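You operate a simulated robot arm through the tools that you are given. There is no shell and no other tool.

Carry out the task below with a simulated robot arm. There is one attempt and no reset: what you move stays moved.

## Task
Plug both sensor plugs into the sockets of their colour and test them with one piston stroke.
Fine: red lever out till OUT lights, then back till HOME lights.

Only the result counts: the job must be done as asked and must still hold three seconds after the hand-in. Knocking over, shifting, dropping, spilling or breaking anything else fails it.

## Robot
A 6-joint arm with a two-finger gripper, fixed in place. Base frame: the origin is on the floor under the middle of its stand, x ahead of it, y to its left, z up. Readings come in m, rad, newtons and seconds.
It reaches about 0.94 m from its shoulder. Its first joint turns from -2.897 to 2.897 rad. Payload 2.54 kg.
Tool frame: the origin (TCP) lies between the finger pads and is the grasp point; the fingertips stand 0.03 m ahead of it; z points along the fingers, y is the line along which they close. The gripper opens to 0.116 m; its body begins 0.095 m behind the TCP.
Orientation is that of the tool frame in the base frame, as a unit quaternion [w, x, y, z]. With the fingers straight down and closing along the base's y, the tool's x points along the base's -x, its y along +y and its z along -z.

## Interface
- The arm moves only by the tool send_rows. Its argument "targets" is a list of rows, each a list of 7 numbers: the turn, a rotation vector about the base's x, y, z in rad, then the shift along the base's x, y, z in m, then the finger opening in m, from 0 to 0.116. In form: [[ax, ay, az, dx, dy, dz, jaw], ...]. A call has 1 to 20 rows; each row shifts and turns the commanded pose from where the row before left it. Rows are played at 5 a second. More than 0.05 m and 0.15 rad between two rows, or a gripper value outside its range, and nothing of the call is played. A pose out of reach is approached as far as the arm can. The call stops where the force on the tool passes 70 N (or 10 N more than at its start, if that is more) or the arm is blocked; 0.2 s more then pass. Each finger travels about 0.072 m/s and halts on what it meets, pressing with about 40 N; the grip force reading is that of the motor and also rises with nothing between the fingers. The clock runs only during rows and for 0.2 s after the last one: add rows that do not move to give the fingers time. The reply holds the time, the measured pose of the TCP, the force on the tool along the base axes, the opening and the grip force, in the units named above and with some noise, with the torque about the TCP (base axes, N m) and any sound that the robot's microphone picked up.
- Cameras (640 x 400 px; columns grow to the right, rows downward): "scene" is fixed at [0.4014, -0.4983, 1.6778]; the picture's right is [0.80, -0.61, 0.00], its down [-0.59, -0.77, -0.25] and it looks along [0.15, 0.20, -0.97] (base axes); focal length 217 px, centre (320, 200). "wrist" rides on the gripper at [0.069, -0.015, -0.122] in the tool frame; the picture's right is [0.21, 0.98, 0.00], its down [-0.83, 0.18, -0.53] and it looks along [-0.52, 0.11, 0.85] (tool axes); focal length 251 px, centre (320, 200). There is no depth. A picture from a camera that has moved, and an enlarged one, comes with that camera's place and axes in the base frame and with its lens.
- camera(camera): a new picture of that camera. No time passes.
- zoom(camera, box): a new picture of the part [left, top, right, bottom] of that camera's present view, enlarged. No time passes.
- finish_job(): hands the job in; it is judged then, once.

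Places have to be worked out from the pictures, the camera data and where the tool is seen. Open the gripper and draw the arm clear of the work before you hand the job in, unless the task says otherwise.

The tools are called after "Request:" as a command line: name --pt "numbers of a row" for each row, then --argument value for the rest, lists and objects as JSON in quotes. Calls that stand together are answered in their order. send_rows: Moves the arm, as the interface text tells. Its arguments: {"type":"object","properties":{"targets":{"type":"array","items":{"type":"array","items":{"type":"number"}}}},"required":["targets"]} The other tools are called the same way: camera (camera) takes a picture; zoom (camera, box) takes an enlarged picture of a part of a camera's view; finish_job () hands the job in.

At the start:

```text
time: 0.0
eef_pos: [0.3039, -0.3587, 1.377]
tool_rot: [0.0, 0.0, 1.0, 0.0]
ft_force: [-0.2, 0.3, -0.8]
moment: [-0.02, -0.02, 0.05]
gripper_width: 0.1159
grip_force: 0.0
```

scene: 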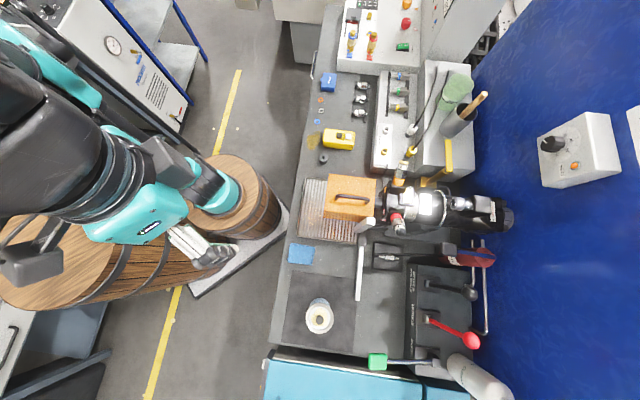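
wrist: 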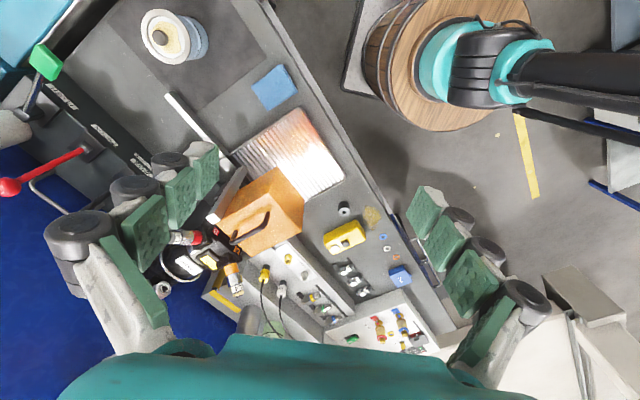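

The scene shows a bench with a pneumatic setup; I will zoom in on both cameras to identify plugs, sockets, the red lever and lamps.

Request:
zoom --camera "scene" --box '[280, 40, 520, 190]'

Request:
zoom --camera "scene" --box '[280, 160, 520, 310]'

Request:
zoom --camera "scene" --box '[280, 250, 520, 400]'

Request:
zoom --camera "wrist" --box '[100, 160, 420, 360]'

```text
2.67 times, centred on (400, 115) of scene
camera zoom: at [0.4014, -0.4983, 1.6778], right [0.8, -0.61, 0.0], down [-0.59, -0.77, -0.25], along [0.15, 0.2, -0.97], focal length 579 px, centre (107, 427)
```

zoom: 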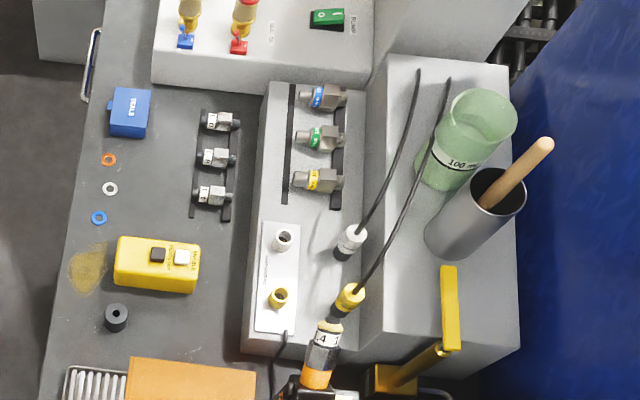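

```text
2.67 times, centred on (400, 235) of scene
camera zoom: at [0.4014, -0.4983, 1.6778], right [0.8, -0.61, 0.0], down [-0.59, -0.77, -0.25], along [0.15, 0.2, -0.97], focal length 579 px, centre (107, 107)
```

zoom: 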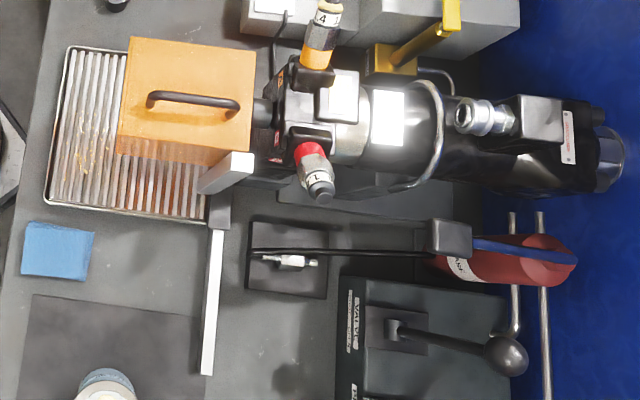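

```text
2.67 times, centred on (400, 325) of scene
camera zoom: at [0.4014, -0.4983, 1.6778], right [0.8, -0.61, 0.0], down [-0.59, -0.77, -0.25], along [0.15, 0.2, -0.97], focal length 579 px, centre (107, -133)
```

zoom: 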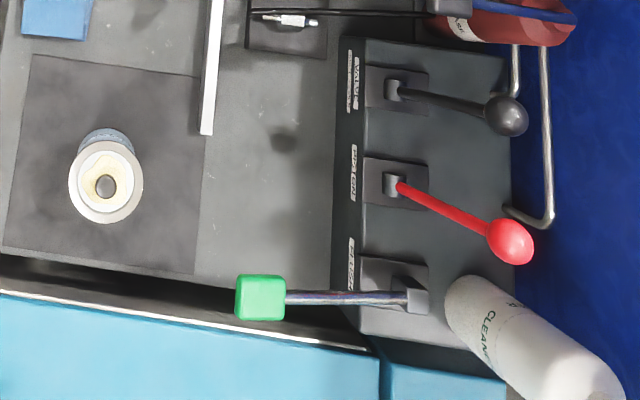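

```text
2.00 times, centred on (260, 260) of wrist
camera zoom: at [0.235, -0.3728, 1.4989], right [-0.21, 0.98, 0.0], down [0.83, 0.18, 0.53], along [0.52, 0.11, -0.85], focal length 503 px, centre (440, 80)
```

zoom: 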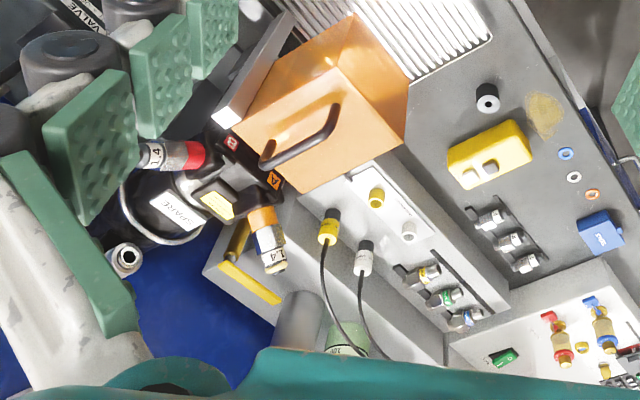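

The plugs (white and yellow, on cables) sit next to white and yellow sockets. I'll zoom further to read labels and look at the piston path.

Request:
zoom --camera "scene" --box '[370, 110, 450, 160]'

Request:
zoom --camera "scene" --box '[360, 150, 440, 200]'

Request:
zoom --camera "scene" --box '[310, 170, 422, 240]'

Request:
zoom --camera "scene" --box '[400, 260, 496, 320]'

Request:
zoom --camera "scene" --box '[400, 300, 496, 360]'

Request:
zoom --camera "scene" --box '[330, 0, 442, 70]'

Request:
zoom --camera "scene" --box '[520, 90, 640, 200]'

Request:
zoom --camera "wrist" --box '[180, 200, 340, 300]'

```text
8.00 times, centred on (410, 135) of scene
camera zoom: at [0.4014, -0.4983, 1.6778], right [0.8, -0.61, 0.0], down [-0.59, -0.77, -0.25], along [0.15, 0.2, -0.97], focal length 1738 px, centre (-400, 720)
```

zoom: 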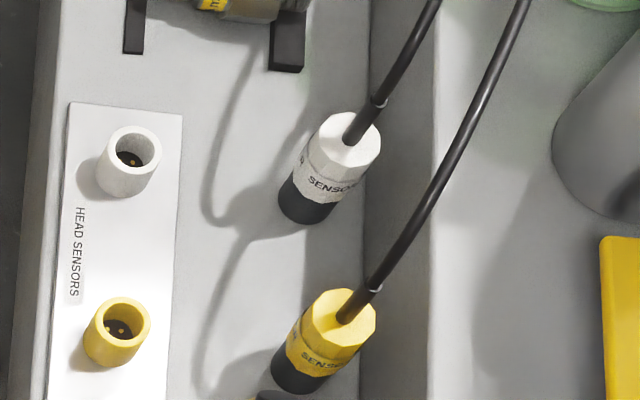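

```text
8.00 times, centred on (400, 175) of scene
camera zoom: at [0.4014, -0.4983, 1.6778], right [0.8, -0.61, 0.0], down [-0.59, -0.77, -0.25], along [0.15, 0.2, -0.97], focal length 1738 px, centre (-320, 400)
```

zoom: 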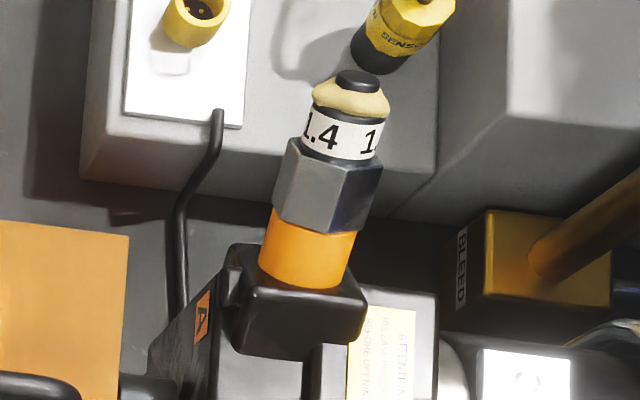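

```text
5.71 times, centred on (366, 205) of scene
camera zoom: at [0.4014, -0.4983, 1.6778], right [0.8, -0.61, 0.0], down [-0.59, -0.77, -0.25], along [0.15, 0.2, -0.97], focal length 1242 px, centre (57, 171)
```

zoom: 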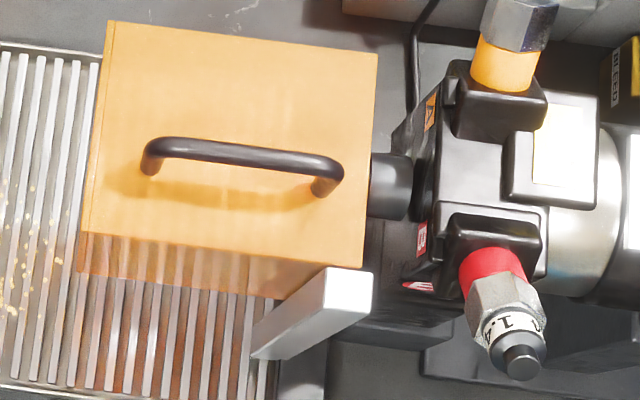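

```text
6.67 times, centred on (448, 290) of scene
camera zoom: at [0.4014, -0.4983, 1.6778], right [0.8, -0.61, 0.0], down [-0.59, -0.77, -0.25], along [0.15, 0.2, -0.97], focal length 1448 px, centre (-533, -400)
```

zoom: 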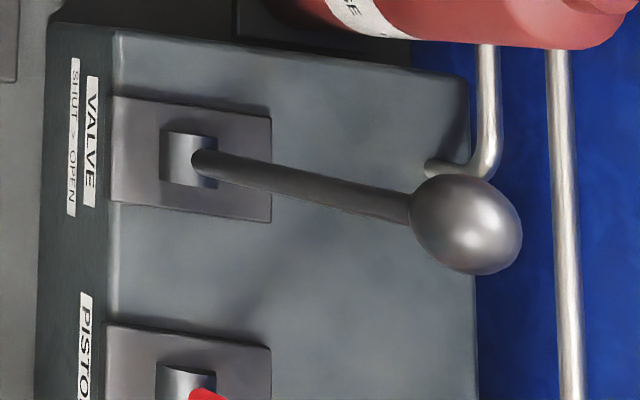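

```text
6.67 times, centred on (448, 330) of scene
camera zoom: at [0.4014, -0.4983, 1.6778], right [0.8, -0.61, 0.0], down [-0.59, -0.77, -0.25], along [0.15, 0.2, -0.97], focal length 1448 px, centre (-533, -667)
```

zoom: 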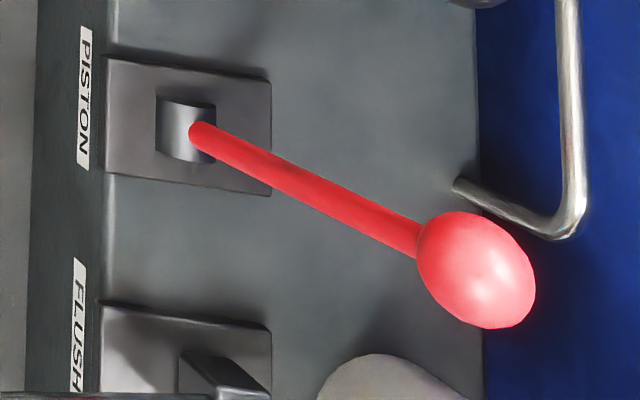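

```text
5.71 times, centred on (386, 35) of scene
camera zoom: at [0.4014, -0.4983, 1.6778], right [0.8, -0.61, 0.0], down [-0.59, -0.77, -0.25], along [0.15, 0.2, -0.97], focal length 1242 px, centre (-57, 1143)
```

zoom: 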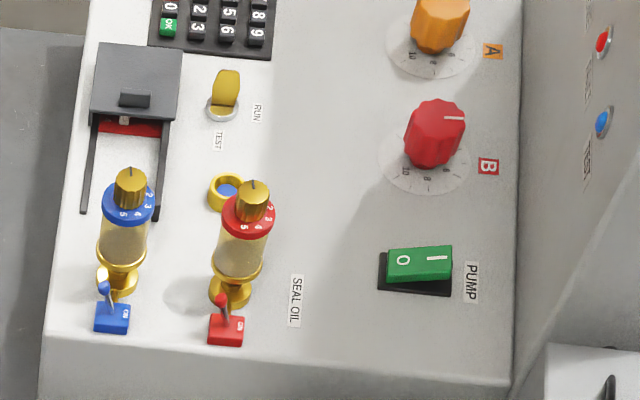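

```text
3.64 times, centred on (580, 145) of scene
camera zoom: at [0.4014, -0.4983, 1.6778], right [0.8, -0.61, 0.0], down [-0.59, -0.77, -0.25], along [0.15, 0.2, -0.97], focal length 790 px, centre (-626, 400)
```

zoom: 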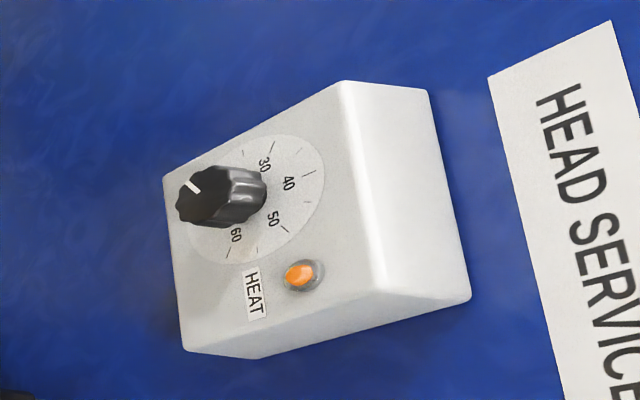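

```text
4.00 times, centred on (260, 250) of wrist
camera zoom: at [0.235, -0.3728, 1.4989], right [-0.21, 0.98, 0.0], down [0.83, 0.18, 0.53], along [0.52, 0.11, -0.85], focal length 1006 px, centre (560, 0)
```

zoom: 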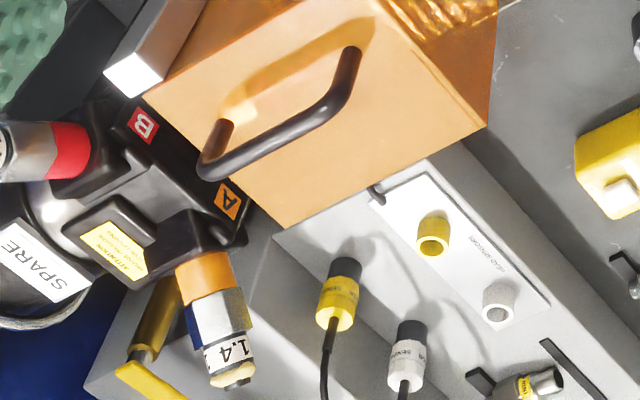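

The equipment seems to be a mixing head with a HEAD SERVICE sheet on the wall and an ATTENTION label. I'll zoom on these texts and the possible lamps.

Request:
zoom --camera "scene" --box '[600, 80, 640, 230]'

Request:
zoom --camera "scene" --box '[395, 185, 427, 205]'

Request:
zoom --camera "wrist" --box '[192, 245, 224, 275]'

Request:
zoom --camera "scene" --box '[420, 0, 500, 50]'

Request:
zoom --camera "scene" --box '[400, 330, 520, 400]'

Request:
zoom --camera "scene" --box '[300, 60, 364, 170]'

Request:
zoom --camera "scene" --box '[360, 230, 456, 290]'

Request:
zoom --camera "scene" --box '[420, 180, 532, 250]'

```text
2.67 times, centred on (620, 155) of scene
camera zoom: at [0.4014, -0.4983, 1.6778], right [0.8, -0.61, 0.0], down [-0.59, -0.77, -0.25], along [0.15, 0.2, -0.97], focal length 579 px, centre (-480, 320)
```

zoom: 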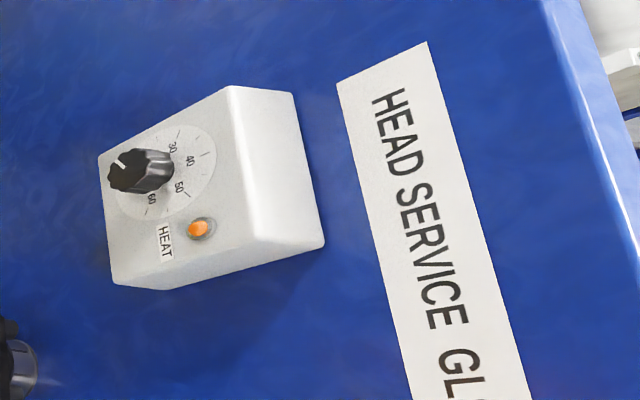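

```text
16.00 times, centred on (411, 195) of scene
camera zoom: at [0.4014, -0.4983, 1.6778], right [0.8, -0.61, 0.0], down [-0.59, -0.77, -0.25], along [0.15, 0.2, -0.97], focal length 3476 px, centre (-1136, 280)
```

zoom: 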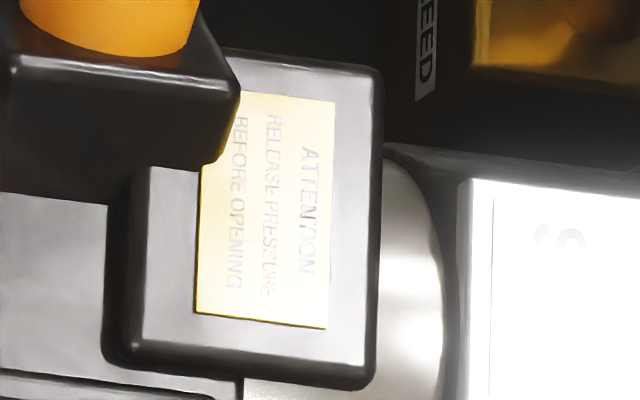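

```text
13.33 times, centred on (208, 260) of wrist
camera zoom: at [0.235, -0.3728, 1.4989], right [-0.21, 0.98, 0.0], down [0.83, 0.18, 0.53], along [0.52, 0.11, -0.85], focal length 3352 px, centre (1813, -600)
```

zoom: 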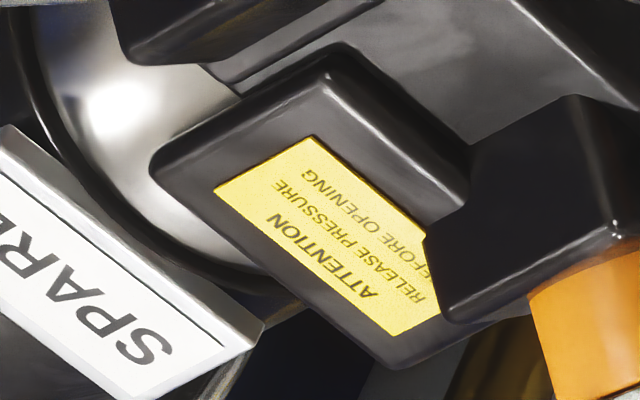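

```text
8.00 times, centred on (460, 25) of scene
camera zoom: at [0.4014, -0.4983, 1.6778], right [0.8, -0.61, 0.0], down [-0.59, -0.77, -0.25], along [0.15, 0.2, -0.97], focal length 1738 px, centre (-800, 1600)
```

zoom: 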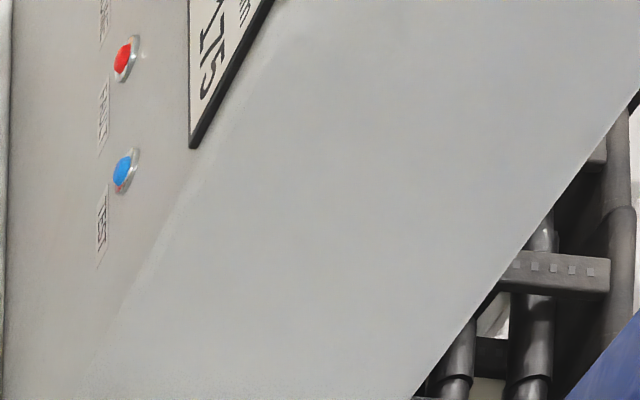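

```text
5.33 times, centred on (460, 365) of scene
camera zoom: at [0.4014, -0.4983, 1.6778], right [0.8, -0.61, 0.0], down [-0.59, -0.77, -0.25], along [0.15, 0.2, -0.97], focal length 1159 px, centre (-427, -680)
```

zoom: 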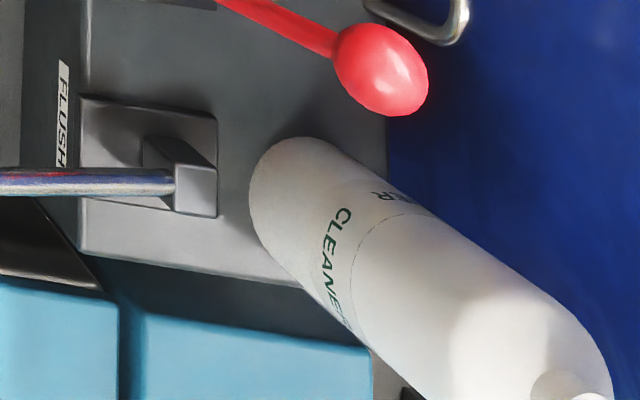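

```text
3.64 times, centred on (332, 115) of scene
camera zoom: at [0.4014, -0.4983, 1.6778], right [0.8, -0.61, 0.0], down [-0.59, -0.77, -0.25], along [0.15, 0.2, -0.97], focal length 790 px, centre (276, 509)
```

zoom: 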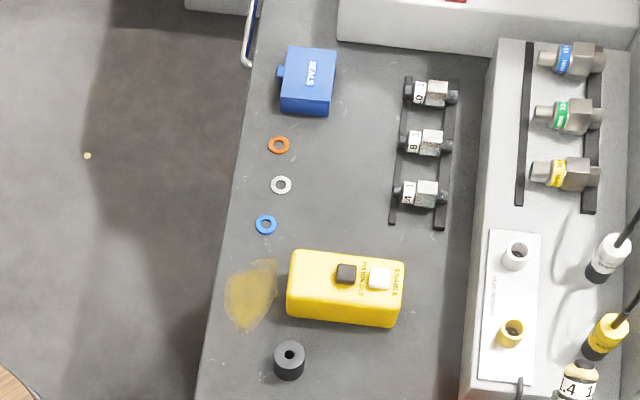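

```text
6.67 times, centred on (408, 260) of scene
camera zoom: at [0.4014, -0.4983, 1.6778], right [0.8, -0.61, 0.0], down [-0.59, -0.77, -0.25], along [0.15, 0.2, -0.97], focal length 1448 px, centre (-267, -200)
```

zoom: 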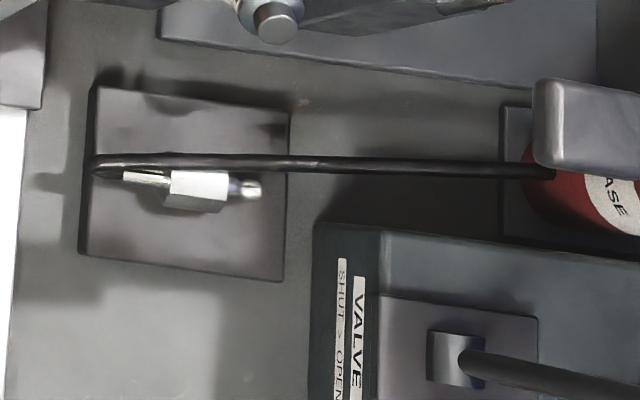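

```text
5.71 times, centred on (476, 215) of scene
camera zoom: at [0.4014, -0.4983, 1.6778], right [0.8, -0.61, 0.0], down [-0.59, -0.77, -0.25], along [0.15, 0.2, -0.97], focal length 1242 px, centre (-571, 114)
```

zoom: 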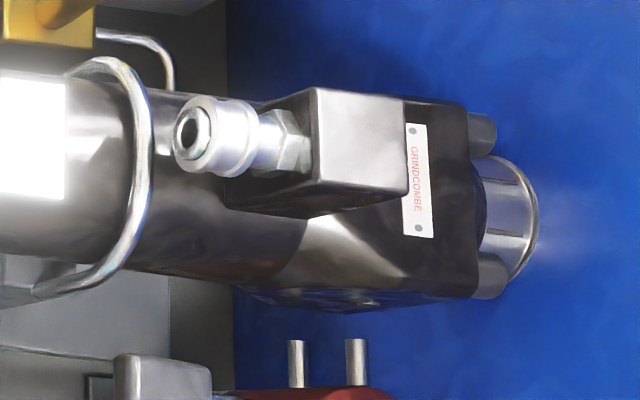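

There is a yellow box with two buttons/lamps and text; I'll zoom closer to read it, and the red/blue lamps' labels on the cabinet.

Request:
zoom --camera "scene" --box '[320, 124, 360, 154]'

Request:
zoom --camera "wrist" --box '[320, 215, 370, 255]'

Request:
zoom --camera "scene" --box '[425, 0, 457, 40]'

Request:
zoom --camera "scene" --box '[330, 0, 394, 40]'

Request:
zoom --camera "wrist" --box '[330, 290, 460, 370]'

Request:
zoom --camera "scene" --box '[340, 205, 380, 305]'

```text
13.33 times, centred on (340, 139) of scene
camera zoom: at [0.4014, -0.4983, 1.6778], right [0.8, -0.61, 0.0], down [-0.59, -0.77, -0.25], along [0.15, 0.2, -0.97], focal length 2897 px, centre (53, 1013)
```

zoom: 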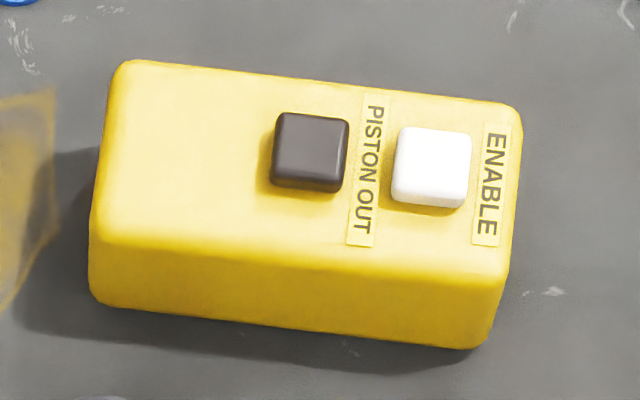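

```text
10.00 times, centred on (345, 235) of wrist
camera zoom: at [0.235, -0.3728, 1.4989], right [-0.21, 0.98, 0.0], down [0.83, 0.18, 0.53], along [0.52, 0.11, -0.85], focal length 2514 px, centre (70, -150)
```

zoom: 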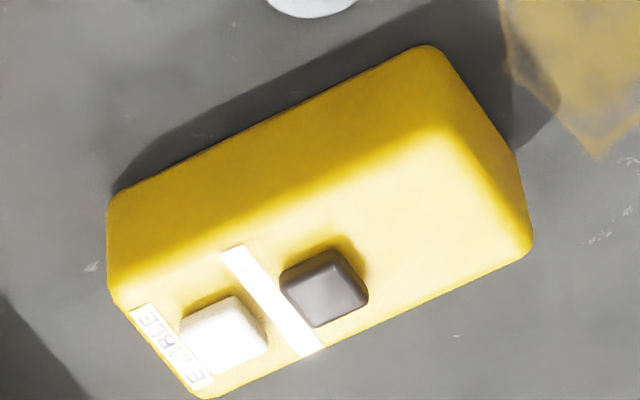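

```text
10.00 times, centred on (441, 20) of scene
camera zoom: at [0.4014, -0.4983, 1.6778], right [0.8, -0.61, 0.0], down [-0.59, -0.77, -0.25], along [0.15, 0.2, -0.97], focal length 2173 px, centre (-890, 2000)
```

zoom: 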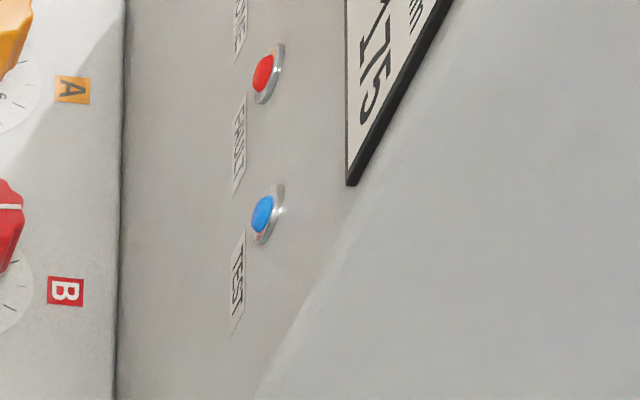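

```text
10.00 times, centred on (362, 20) of scene
camera zoom: at [0.4014, -0.4983, 1.6778], right [0.8, -0.61, 0.0], down [-0.59, -0.77, -0.25], along [0.15, 0.2, -0.97], focal length 2173 px, centre (-100, 2000)
```

zoom: 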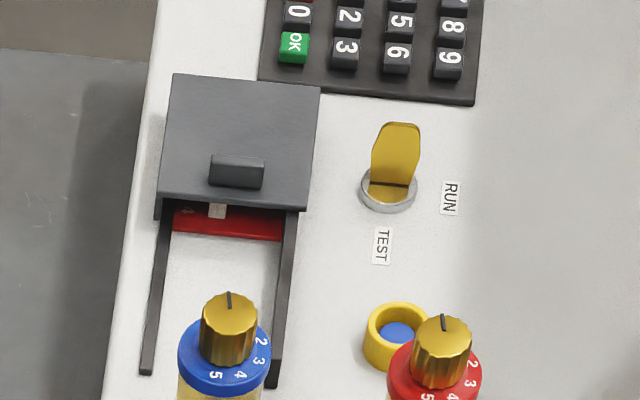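

```text
4.92 times, centred on (395, 330) of wrist
camera zoom: at [0.235, -0.3728, 1.4989], right [-0.21, 0.98, 0.0], down [0.83, 0.18, 0.53], along [0.52, 0.11, -0.85], focal length 1238 px, centre (-49, -440)
```

zoom: 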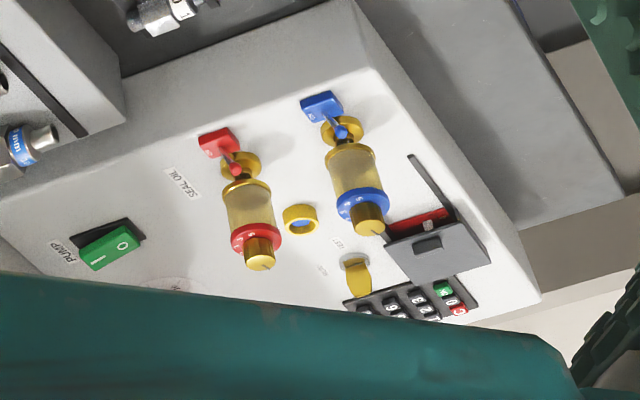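

```text
4.00 times, centred on (360, 255) of scene
camera zoom: at [0.4014, -0.4983, 1.6778], right [0.8, -0.61, 0.0], down [-0.59, -0.77, -0.25], along [0.15, 0.2, -0.97], focal length 869 px, centre (160, -20)
```

zoom: 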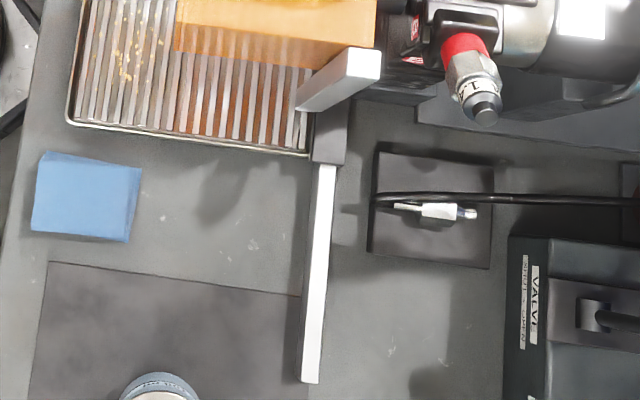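

I can see sockets, plugs, red lever (PISTON), and a cabinet on the far side with lamps whose labels I can't read. I'll pitch the tool up about the base y axis in free space to look at the cabinet with the wrist camera.

Request:
send_rows --pt "0 -0.15 0 0 0 0 0.116" --pt "0 -0.15 0 0 0 0 0.116" --pt "0 -0.15 0 0 0 0 0.116" --pt "0 -0.15 0 0 0 0 0.116"

Request:
camera --camera "wrist"

```text
time: 1.0
eef_pos: [0.3033, -0.3585, 1.3774]
tool_rot: [0.296, 0.0, 0.955, 0.0]
ft_force: [0.6, 0.1, 0.1]
moment: [0.0, 0.03, -0.02]
gripper_width: 0.116
grip_force: 0.1
```

```text
taken
camera wrist: at [0.1778, -0.3727, 1.4385], right [-0.18, 0.98, -0.12], down [0.38, 0.18, 0.91], along [0.91, 0.11, -0.4], focal length 251 px, centre (320, 200)
```

wrist: 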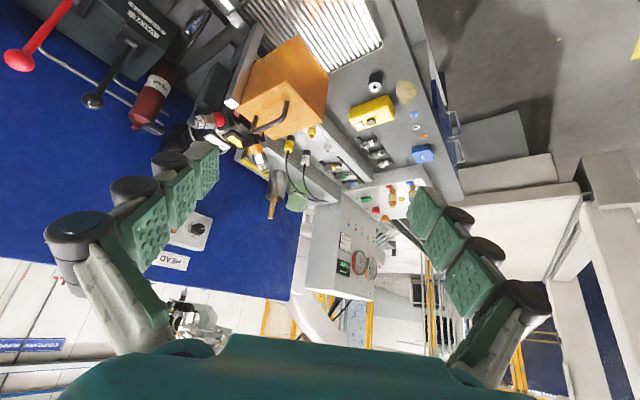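

The cabinet is now in view (image is upside down). I'll zoom into it.

Request:
zoom --camera "wrist" --box '[296, 180, 424, 300]'

Request:
zoom --camera "wrist" --box '[330, 200, 394, 240]'

Request:
zoom --camera "wrist" --box '[328, 235, 392, 285]'

Request:
zoom --camera "wrist" --box '[220, 100, 348, 200]'

Request:
zoom --camera "wrist" --box '[0, 0, 200, 130]'

```text
3.33 times, centred on (360, 240) of wrist
camera zoom: at [0.1778, -0.3727, 1.4385], right [-0.18, 0.98, -0.12], down [0.38, 0.18, 0.91], along [0.91, 0.11, -0.4], focal length 838 px, centre (187, 67)
```

zoom: 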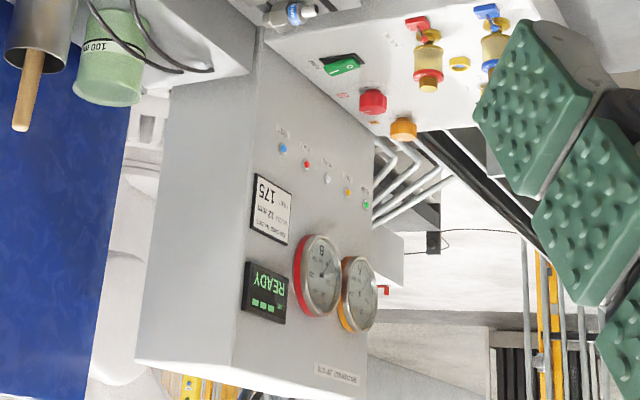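

```text
10.00 times, centred on (362, 220) of wrist
camera zoom: at [0.1778, -0.3727, 1.4385], right [-0.18, 0.98, -0.12], down [0.38, 0.18, 0.91], along [0.91, 0.11, -0.4], focal length 2514 px, centre (-100, 0)
```

zoom: 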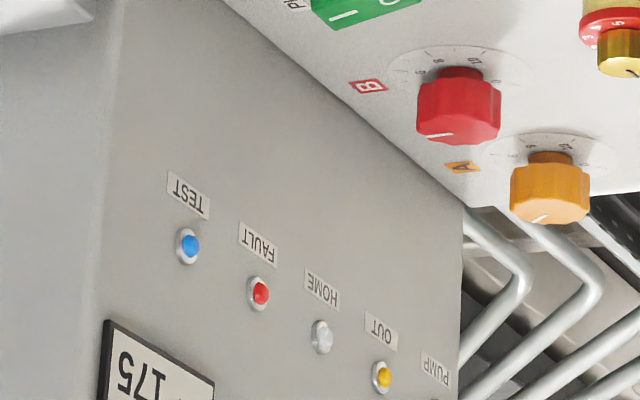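

```text
8.00 times, centred on (360, 260) of wrist
camera zoom: at [0.1778, -0.3727, 1.4385], right [-0.18, 0.98, -0.12], down [0.38, 0.18, 0.91], along [0.91, 0.11, -0.4], focal length 2012 px, centre (0, -280)
```

zoom: 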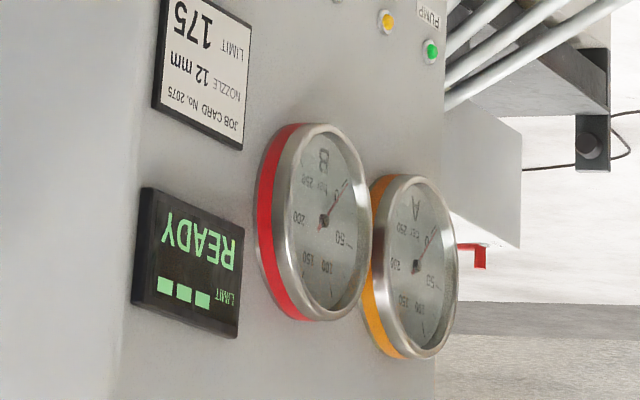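

```text
4.00 times, centred on (284, 150) of wrist
camera zoom: at [0.1778, -0.3727, 1.4385], right [-0.18, 0.98, -0.12], down [0.38, 0.18, 0.91], along [0.91, 0.11, -0.4], focal length 1006 px, centre (464, 400)
```

zoom: 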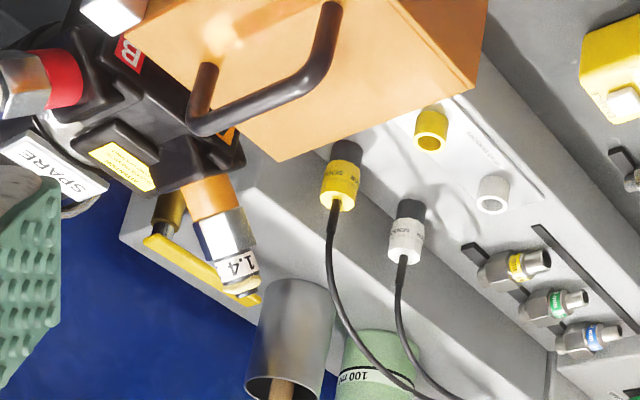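

```text
3.08 times, centred on (100, 65) of wrist
camera zoom: at [0.1778, -0.3727, 1.4385], right [-0.18, 0.98, -0.12], down [0.38, 0.18, 0.91], along [0.91, 0.11, -0.4], focal length 774 px, centre (997, 615)
```

zoom: 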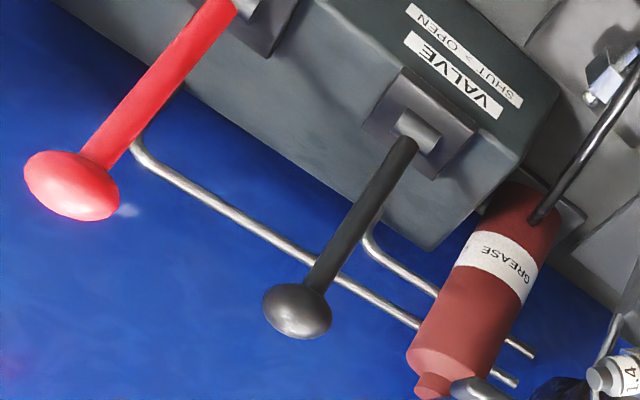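

Lamps are TEST, FAULT, HOME, OUT, PUMP on the cabinet face, all apparently unlit for now. I'll return the tool to vertical and move over the socket area at a safe height to get closer views.

Request:
send_rows --pt "0 0.15 0 0.04 0 0 0.116" --pt "0 0.15 0 0.04 0 0 0.116" --pt "0 0.15 0 0.04 0 0 0.116" --pt "0 0.15 0 0.04 0 0 0.116" --pt "0 0 0 0.04 0.0 -0.015 0.116" --pt "0 0 0 0.04 0.0 -0.015 0.116" --pt "0 0 0 0.04 0.0 -0.015 0.116" --pt "0 0 0 0.04 0.0 -0.015 0.116"

Request:
camera --camera "wrist"

Request:
camera --camera "scene"

```text
time: 2.8
eef_pos: [0.6263, -0.3581, 1.3173]
tool_rot: [-0.001, 0.0, 1.0, 0.0]
ft_force: [-1.3, -0.2, 0.4]
moment: [-0.05, -0.05, -0.01]
gripper_width: 0.116
grip_force: 0.0
```

```text
taken
camera wrist: at [0.556, -0.3719, 1.439], right [-0.21, 0.98, 0.0], down [0.83, 0.18, 0.53], along [0.52, 0.11, -0.85], focal length 251 px, centre (320, 200)
```

wrist: 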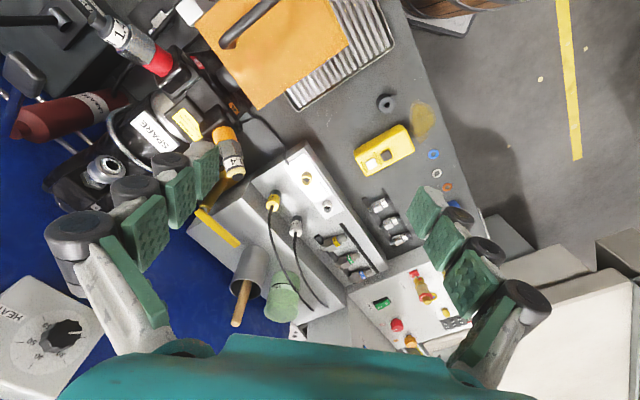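

```text
taken
```

scene: 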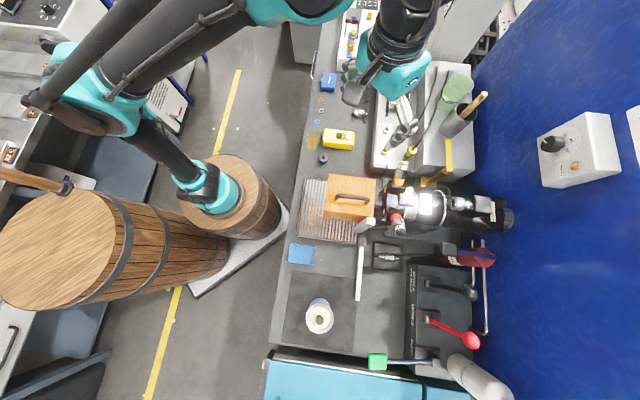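

Now a closer wrist view. I'll zoom on sockets and plugs.

Request:
zoom --camera "wrist" --box '[240, 140, 368, 260]'

Request:
zoom --camera "wrist" --box '[290, 160, 346, 220]'

Request:
zoom --camera "wrist" --box '[255, 180, 315, 250]'

Request:
zoom --camera "scene" --box '[370, 110, 450, 160]'

```text
3.33 times, centred on (304, 200) of wrist
camera zoom: at [0.556, -0.3719, 1.439], right [-0.21, 0.98, 0.0], down [0.83, 0.18, 0.53], along [0.52, 0.11, -0.85], focal length 838 px, centre (373, 200)
```

zoom: 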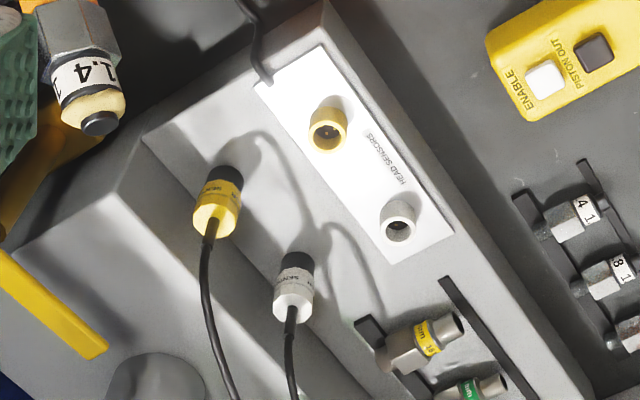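

```text
6.67 times, centred on (318, 190) of wrist
camera zoom: at [0.556, -0.3719, 1.439], right [-0.21, 0.98, 0.0], down [0.83, 0.18, 0.53], along [0.52, 0.11, -0.85], focal length 1676 px, centre (333, 267)
```

zoom: 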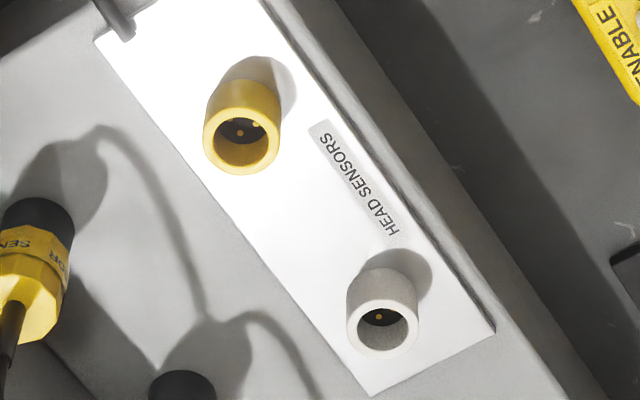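

```text
5.71 times, centred on (285, 215) of wrist
camera zoom: at [0.556, -0.3719, 1.439], right [-0.21, 0.98, 0.0], down [0.83, 0.18, 0.53], along [0.52, 0.11, -0.85], focal length 1437 px, centre (520, 114)
```

zoom: 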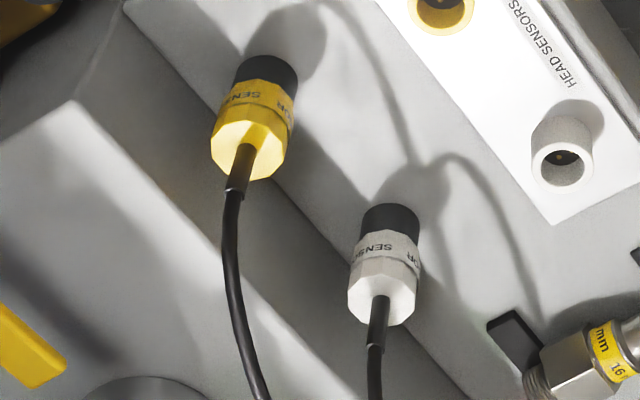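

```text
8.00 times, centred on (410, 135) of scene
camera zoom: at [0.4014, -0.4983, 1.6778], right [0.8, -0.61, 0.0], down [-0.59, -0.77, -0.25], along [0.15, 0.2, -0.97], focal length 1738 px, centre (-400, 720)
```

zoom: 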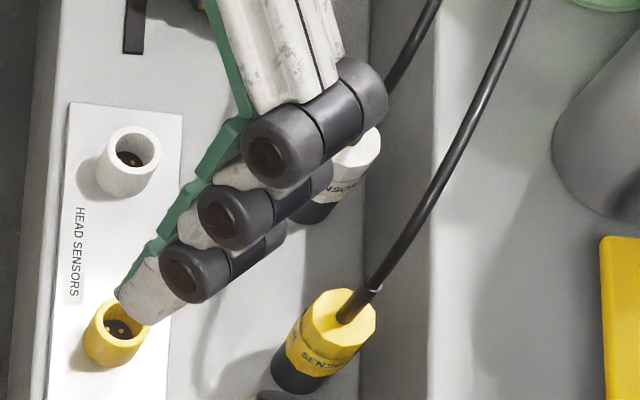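

Sockets triangulate to about yellow (0.807,-0.348,0.967), white (0.864,-0.289,0.971); plugs stand at about yellow (0.872,-0.411) and white (0.927,-0.349), tops near z 0.995. I'll look at the robot base in the scene picture to judge reach.

Request:
zoom --camera "scene" --box '[0, 0, 320, 320]'

Request:
zoom --camera "scene" --box '[400, 260, 500, 400]'

```text
1.25 times, centred on (160, 160) of scene
camera zoom: at [0.4014, -0.4983, 1.6778], right [0.8, -0.61, 0.0], down [-0.59, -0.77, -0.25], along [0.15, 0.2, -0.97], focal length 272 px, centre (520, 250)
```

zoom: 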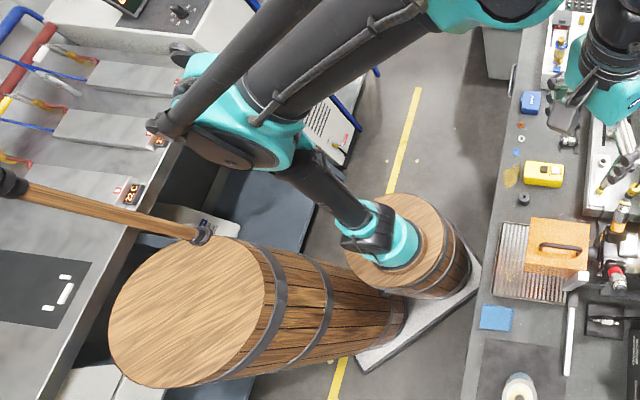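

```text
2.86 times, centred on (450, 330) of scene
camera zoom: at [0.4014, -0.4983, 1.6778], right [0.8, -0.61, 0.0], down [-0.59, -0.77, -0.25], along [0.15, 0.2, -0.97], focal length 621 px, centre (-51, -171)
```

zoom: 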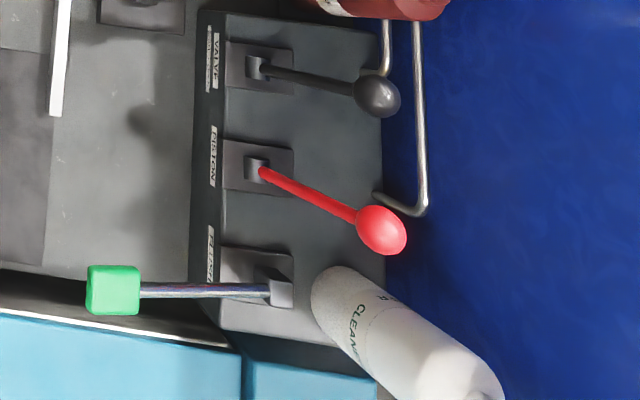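

The arm base sits nearer the bench than the origin, so everything looks reachable. I'll yaw the tool -45° (fingers closing along the bench direction), move over the sockets high up, narrow the fingers, and descend a bit for a close look while keeping clear of nozzle A (tip ≈ (0.71,-0.44,1.17)).

Request:
send_rows --pt "0 0 -0.131 0.029 0.0085 0 0.07" --pt "0 0 -0.131 0.029 0.0085 0 0.07" --pt "0 0 -0.131 0.029 0.0085 0 0.07" --pt "0 0 -0.131 0.029 0.0085 0 0.07" --pt "0 0 -0.131 0.029 0.0085 0 0.07" --pt "0 0 -0.13 0.029 0.0085 0 0.07" --pt "0 0 0 0 0 -0.04 0.07" --pt "0 0 0 0 0 -0.04 0.07" --pt "0 0 0 0 0 -0.04 0.07" --pt "0 0 0 0 0 -0.04 0.07"

Request:
camera --camera "wrist"

Request:
camera --camera "scene"

```text
time: 5.0
eef_pos: [0.7979, -0.3078, 1.1582]
tool_rot: [0.0, 0.382, 0.924, 0.0]
ft_force: [0.1, -0.1, -0.1]
moment: [-0.03, -0.03, 0.01]
gripper_width: 0.0697
grip_force: 0.1
```

```text
taken
camera wrist: at [0.7387, -0.2679, 1.2794], right [0.54, 0.84, 0.0], down [0.71, -0.46, 0.53], along [0.45, -0.29, -0.85], focal length 251 px, centre (320, 200)
```

wrist: 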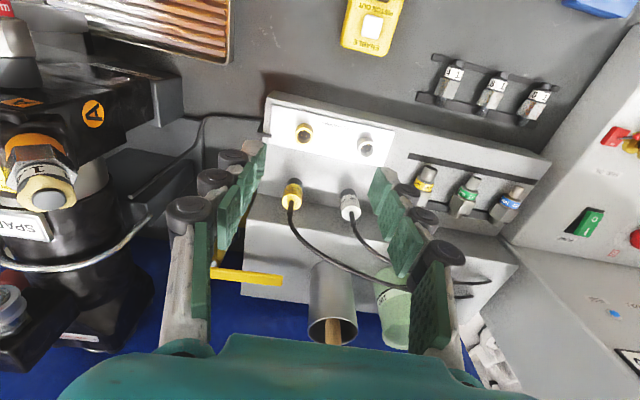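

```text
taken
```

scene: 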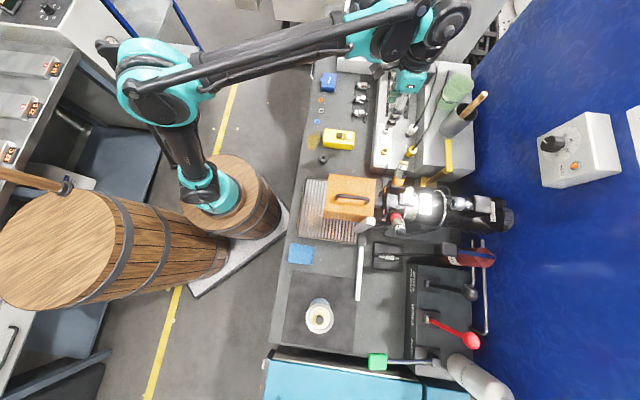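

Good view now. Zooming in on the sockets and plugs from this viewpoint.

Request:
zoom --camera "wrist" --box '[280, 110, 400, 185]'

Request:
zoom --camera "wrist" --box '[265, 170, 385, 245]'

Request:
zoom --camera "wrist" --box '[288, 120, 320, 140]'

Request:
zoom --camera "wrist" --box '[350, 135, 382, 155]'

Request:
zoom --camera "wrist" --box '[540, 180, 640, 340]'

Request:
zoom --camera "wrist" --box '[200, 80, 520, 280]'

```text
5.33 times, centred on (340, 148) of wrist
camera zoom: at [0.7387, -0.2679, 1.2794], right [0.54, 0.84, 0.0], down [0.71, -0.46, 0.53], along [0.45, -0.29, -0.85], focal length 1341 px, centre (213, 480)
```

zoom: 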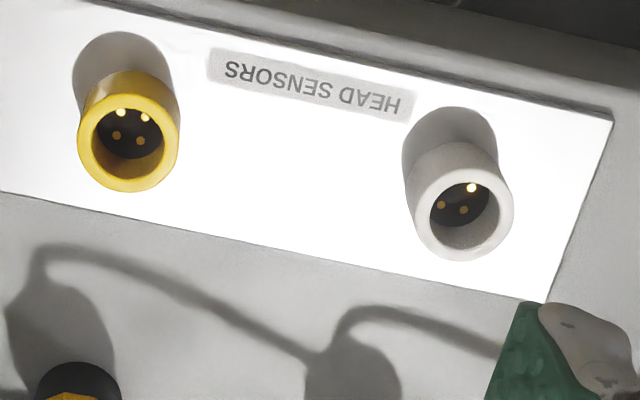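

```text
5.33 times, centred on (325, 208) of wrist
camera zoom: at [0.7387, -0.2679, 1.2794], right [0.54, 0.84, 0.0], down [0.71, -0.46, 0.53], along [0.45, -0.29, -0.85], focal length 1341 px, centre (293, 160)
```

zoom: 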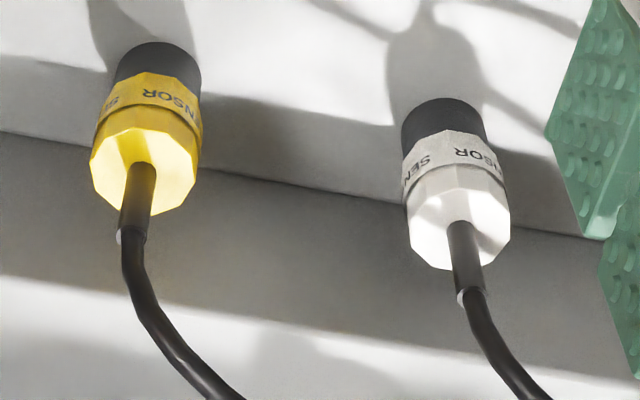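

```text
16.00 times, centred on (304, 130) of wrist
camera zoom: at [0.7387, -0.2679, 1.2794], right [0.54, 0.84, 0.0], down [0.71, -0.46, 0.53], along [0.45, -0.29, -0.85], focal length 4023 px, centre (576, 1320)
```

zoom: 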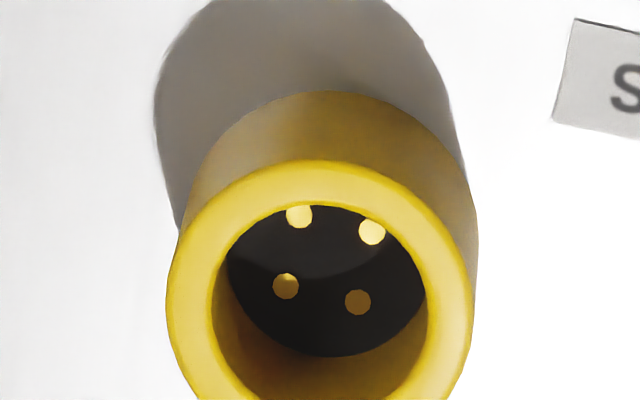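

```text
16.00 times, centred on (366, 145) of wrist
camera zoom: at [0.7387, -0.2679, 1.2794], right [0.54, 0.84, 0.0], down [0.71, -0.46, 0.53], along [0.45, -0.29, -0.85], focal length 4023 px, centre (-416, 1080)
```

zoom: 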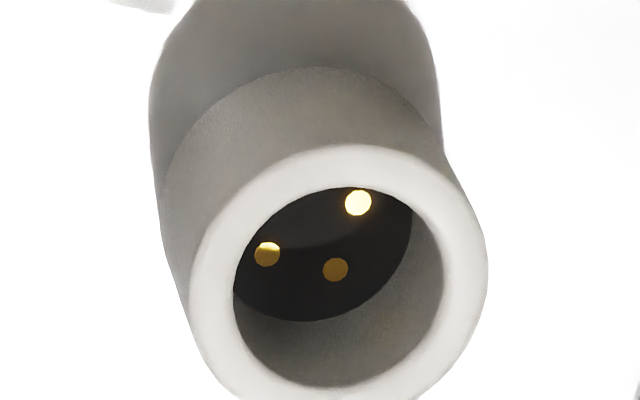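

```text
2.50 times, centred on (590, 260) of wrist
camera zoom: at [0.7387, -0.2679, 1.2794], right [0.54, 0.84, 0.0], down [0.71, -0.46, 0.53], along [0.45, -0.29, -0.85], focal length 629 px, centre (-355, 50)
```

zoom: 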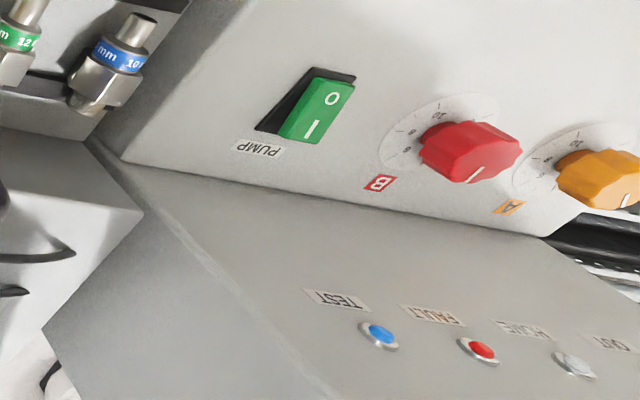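

```text
2.00 times, centred on (360, 180) of wrist
camera zoom: at [0.7387, -0.2679, 1.2794], right [0.54, 0.84, 0.0], down [0.71, -0.46, 0.53], along [0.45, -0.29, -0.85], focal length 503 px, centre (240, 240)
```

zoom: 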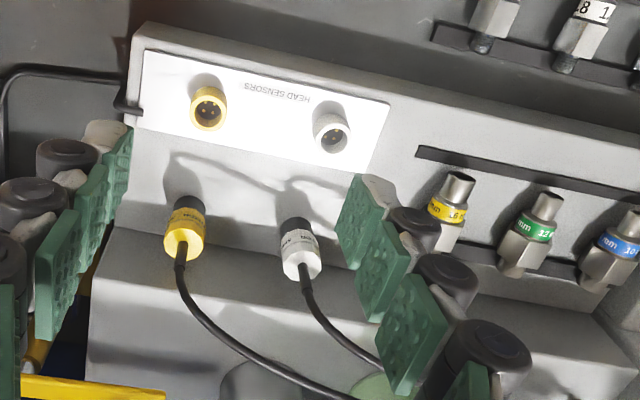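

Wrist-only triangulation is consistent: box top z≈0.911, socket rims z≈0.936 at yellow (0.821,-0.347) and white (0.884,-0.282); plugs standing at yellow (0.885,-0.412) and white (0.949,-0.347), tops z≈0.963, close in front of a step wall. I'll tilt the tool ~0.6 rad toward the wall (palm away from cables) and look from the side.

Request:
send_rows --pt "-0.106 -0.106 0 0.009 0.002 -0.025 0.05" --pt "-0.106 -0.106 0 0.009 0.002 -0.025 0.05" --pt "-0.106 -0.106 0 0.009 0.002 -0.025 0.05" --pt "-0.106 -0.106 0 0.009 0.002 -0.025 0.05"

Request:
camera --camera "wrist"

Request:
camera --camera "scene"

```text
time: 6.0
eef_pos: [0.8346, -0.2992, 1.0553]
tool_rot: [0.274, 0.366, 0.882, -0.113]
ft_force: [0.3, 0.3, -0.5]
moment: [0.03, 0.0, 0.03]
gripper_width: 0.0499
grip_force: 0.0
```

```text
taken
camera wrist: at [0.7348, -0.2202, 1.1172], right [0.57, 0.82, -0.12], down [0.4, -0.14, 0.91], along [0.72, -0.56, -0.4], focal length 251 px, centre (320, 200)
```

wrist: 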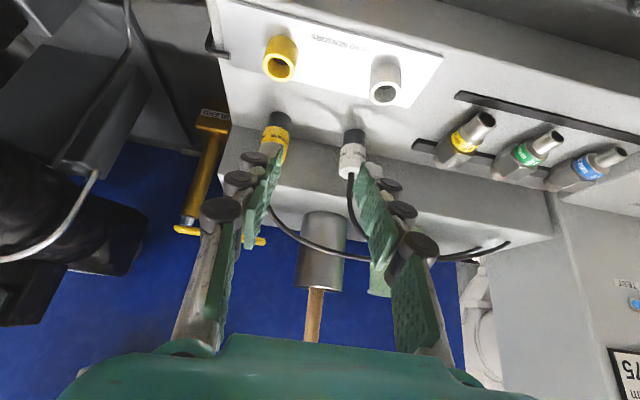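

```text
taken
```

scene: 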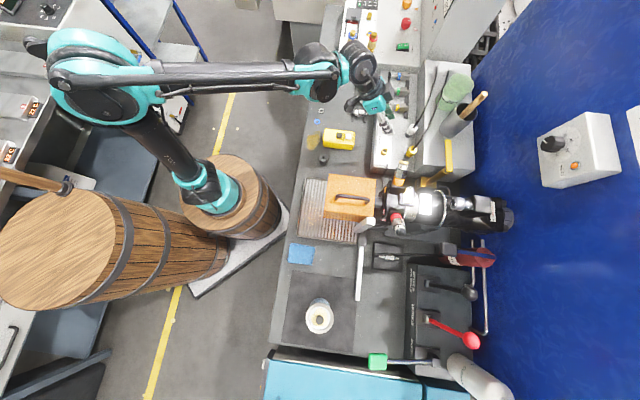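

Side view obtained. Zooming to see plugs, wall and cable geometry.

Request:
zoom --camera "wrist" --box '[200, 20, 456, 180]'

Request:
zoom --camera "wrist" --box '[210, 100, 562, 320]'

Request:
zoom --camera "scene" --box '[370, 90, 482, 160]'

```text
2.50 times, centred on (328, 100) of wrist
camera zoom: at [0.7348, -0.2202, 1.1172], right [0.57, 0.82, -0.12], down [0.4, -0.14, 0.91], along [0.72, -0.56, -0.4], focal length 629 px, centre (300, 450)
```

zoom: 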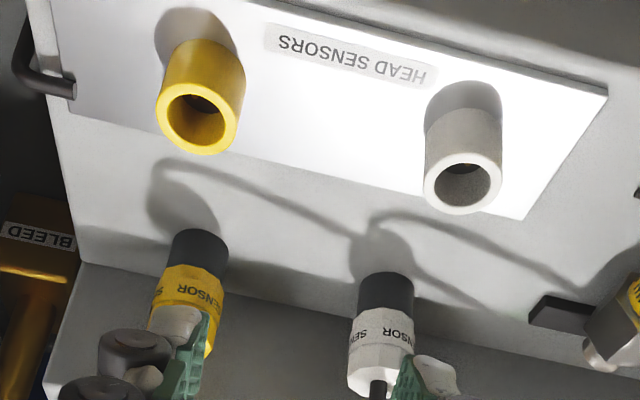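

```text
1.82 times, centred on (386, 210) of wrist
camera zoom: at [0.7348, -0.2202, 1.1172], right [0.57, 0.82, -0.12], down [0.4, -0.14, 0.91], along [0.72, -0.56, -0.4], focal length 457 px, centre (200, 182)
```

zoom: 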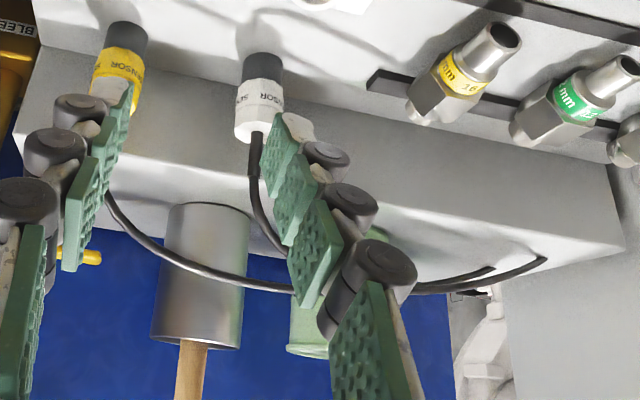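

```text
5.71 times, centred on (426, 125) of scene
camera zoom: at [0.4014, -0.4983, 1.6778], right [0.8, -0.61, 0.0], down [-0.59, -0.77, -0.25], along [0.15, 0.2, -0.97], focal length 1242 px, centre (-286, 629)
```

zoom: 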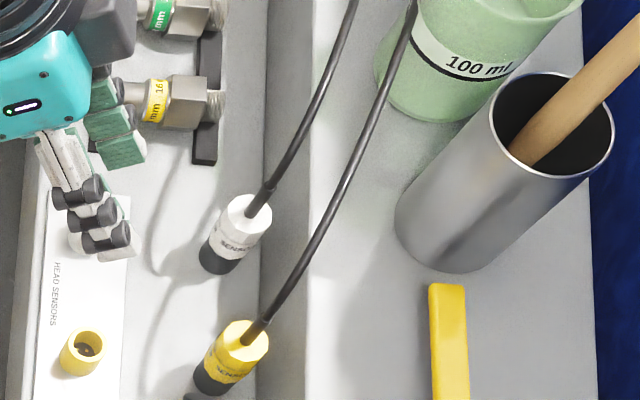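

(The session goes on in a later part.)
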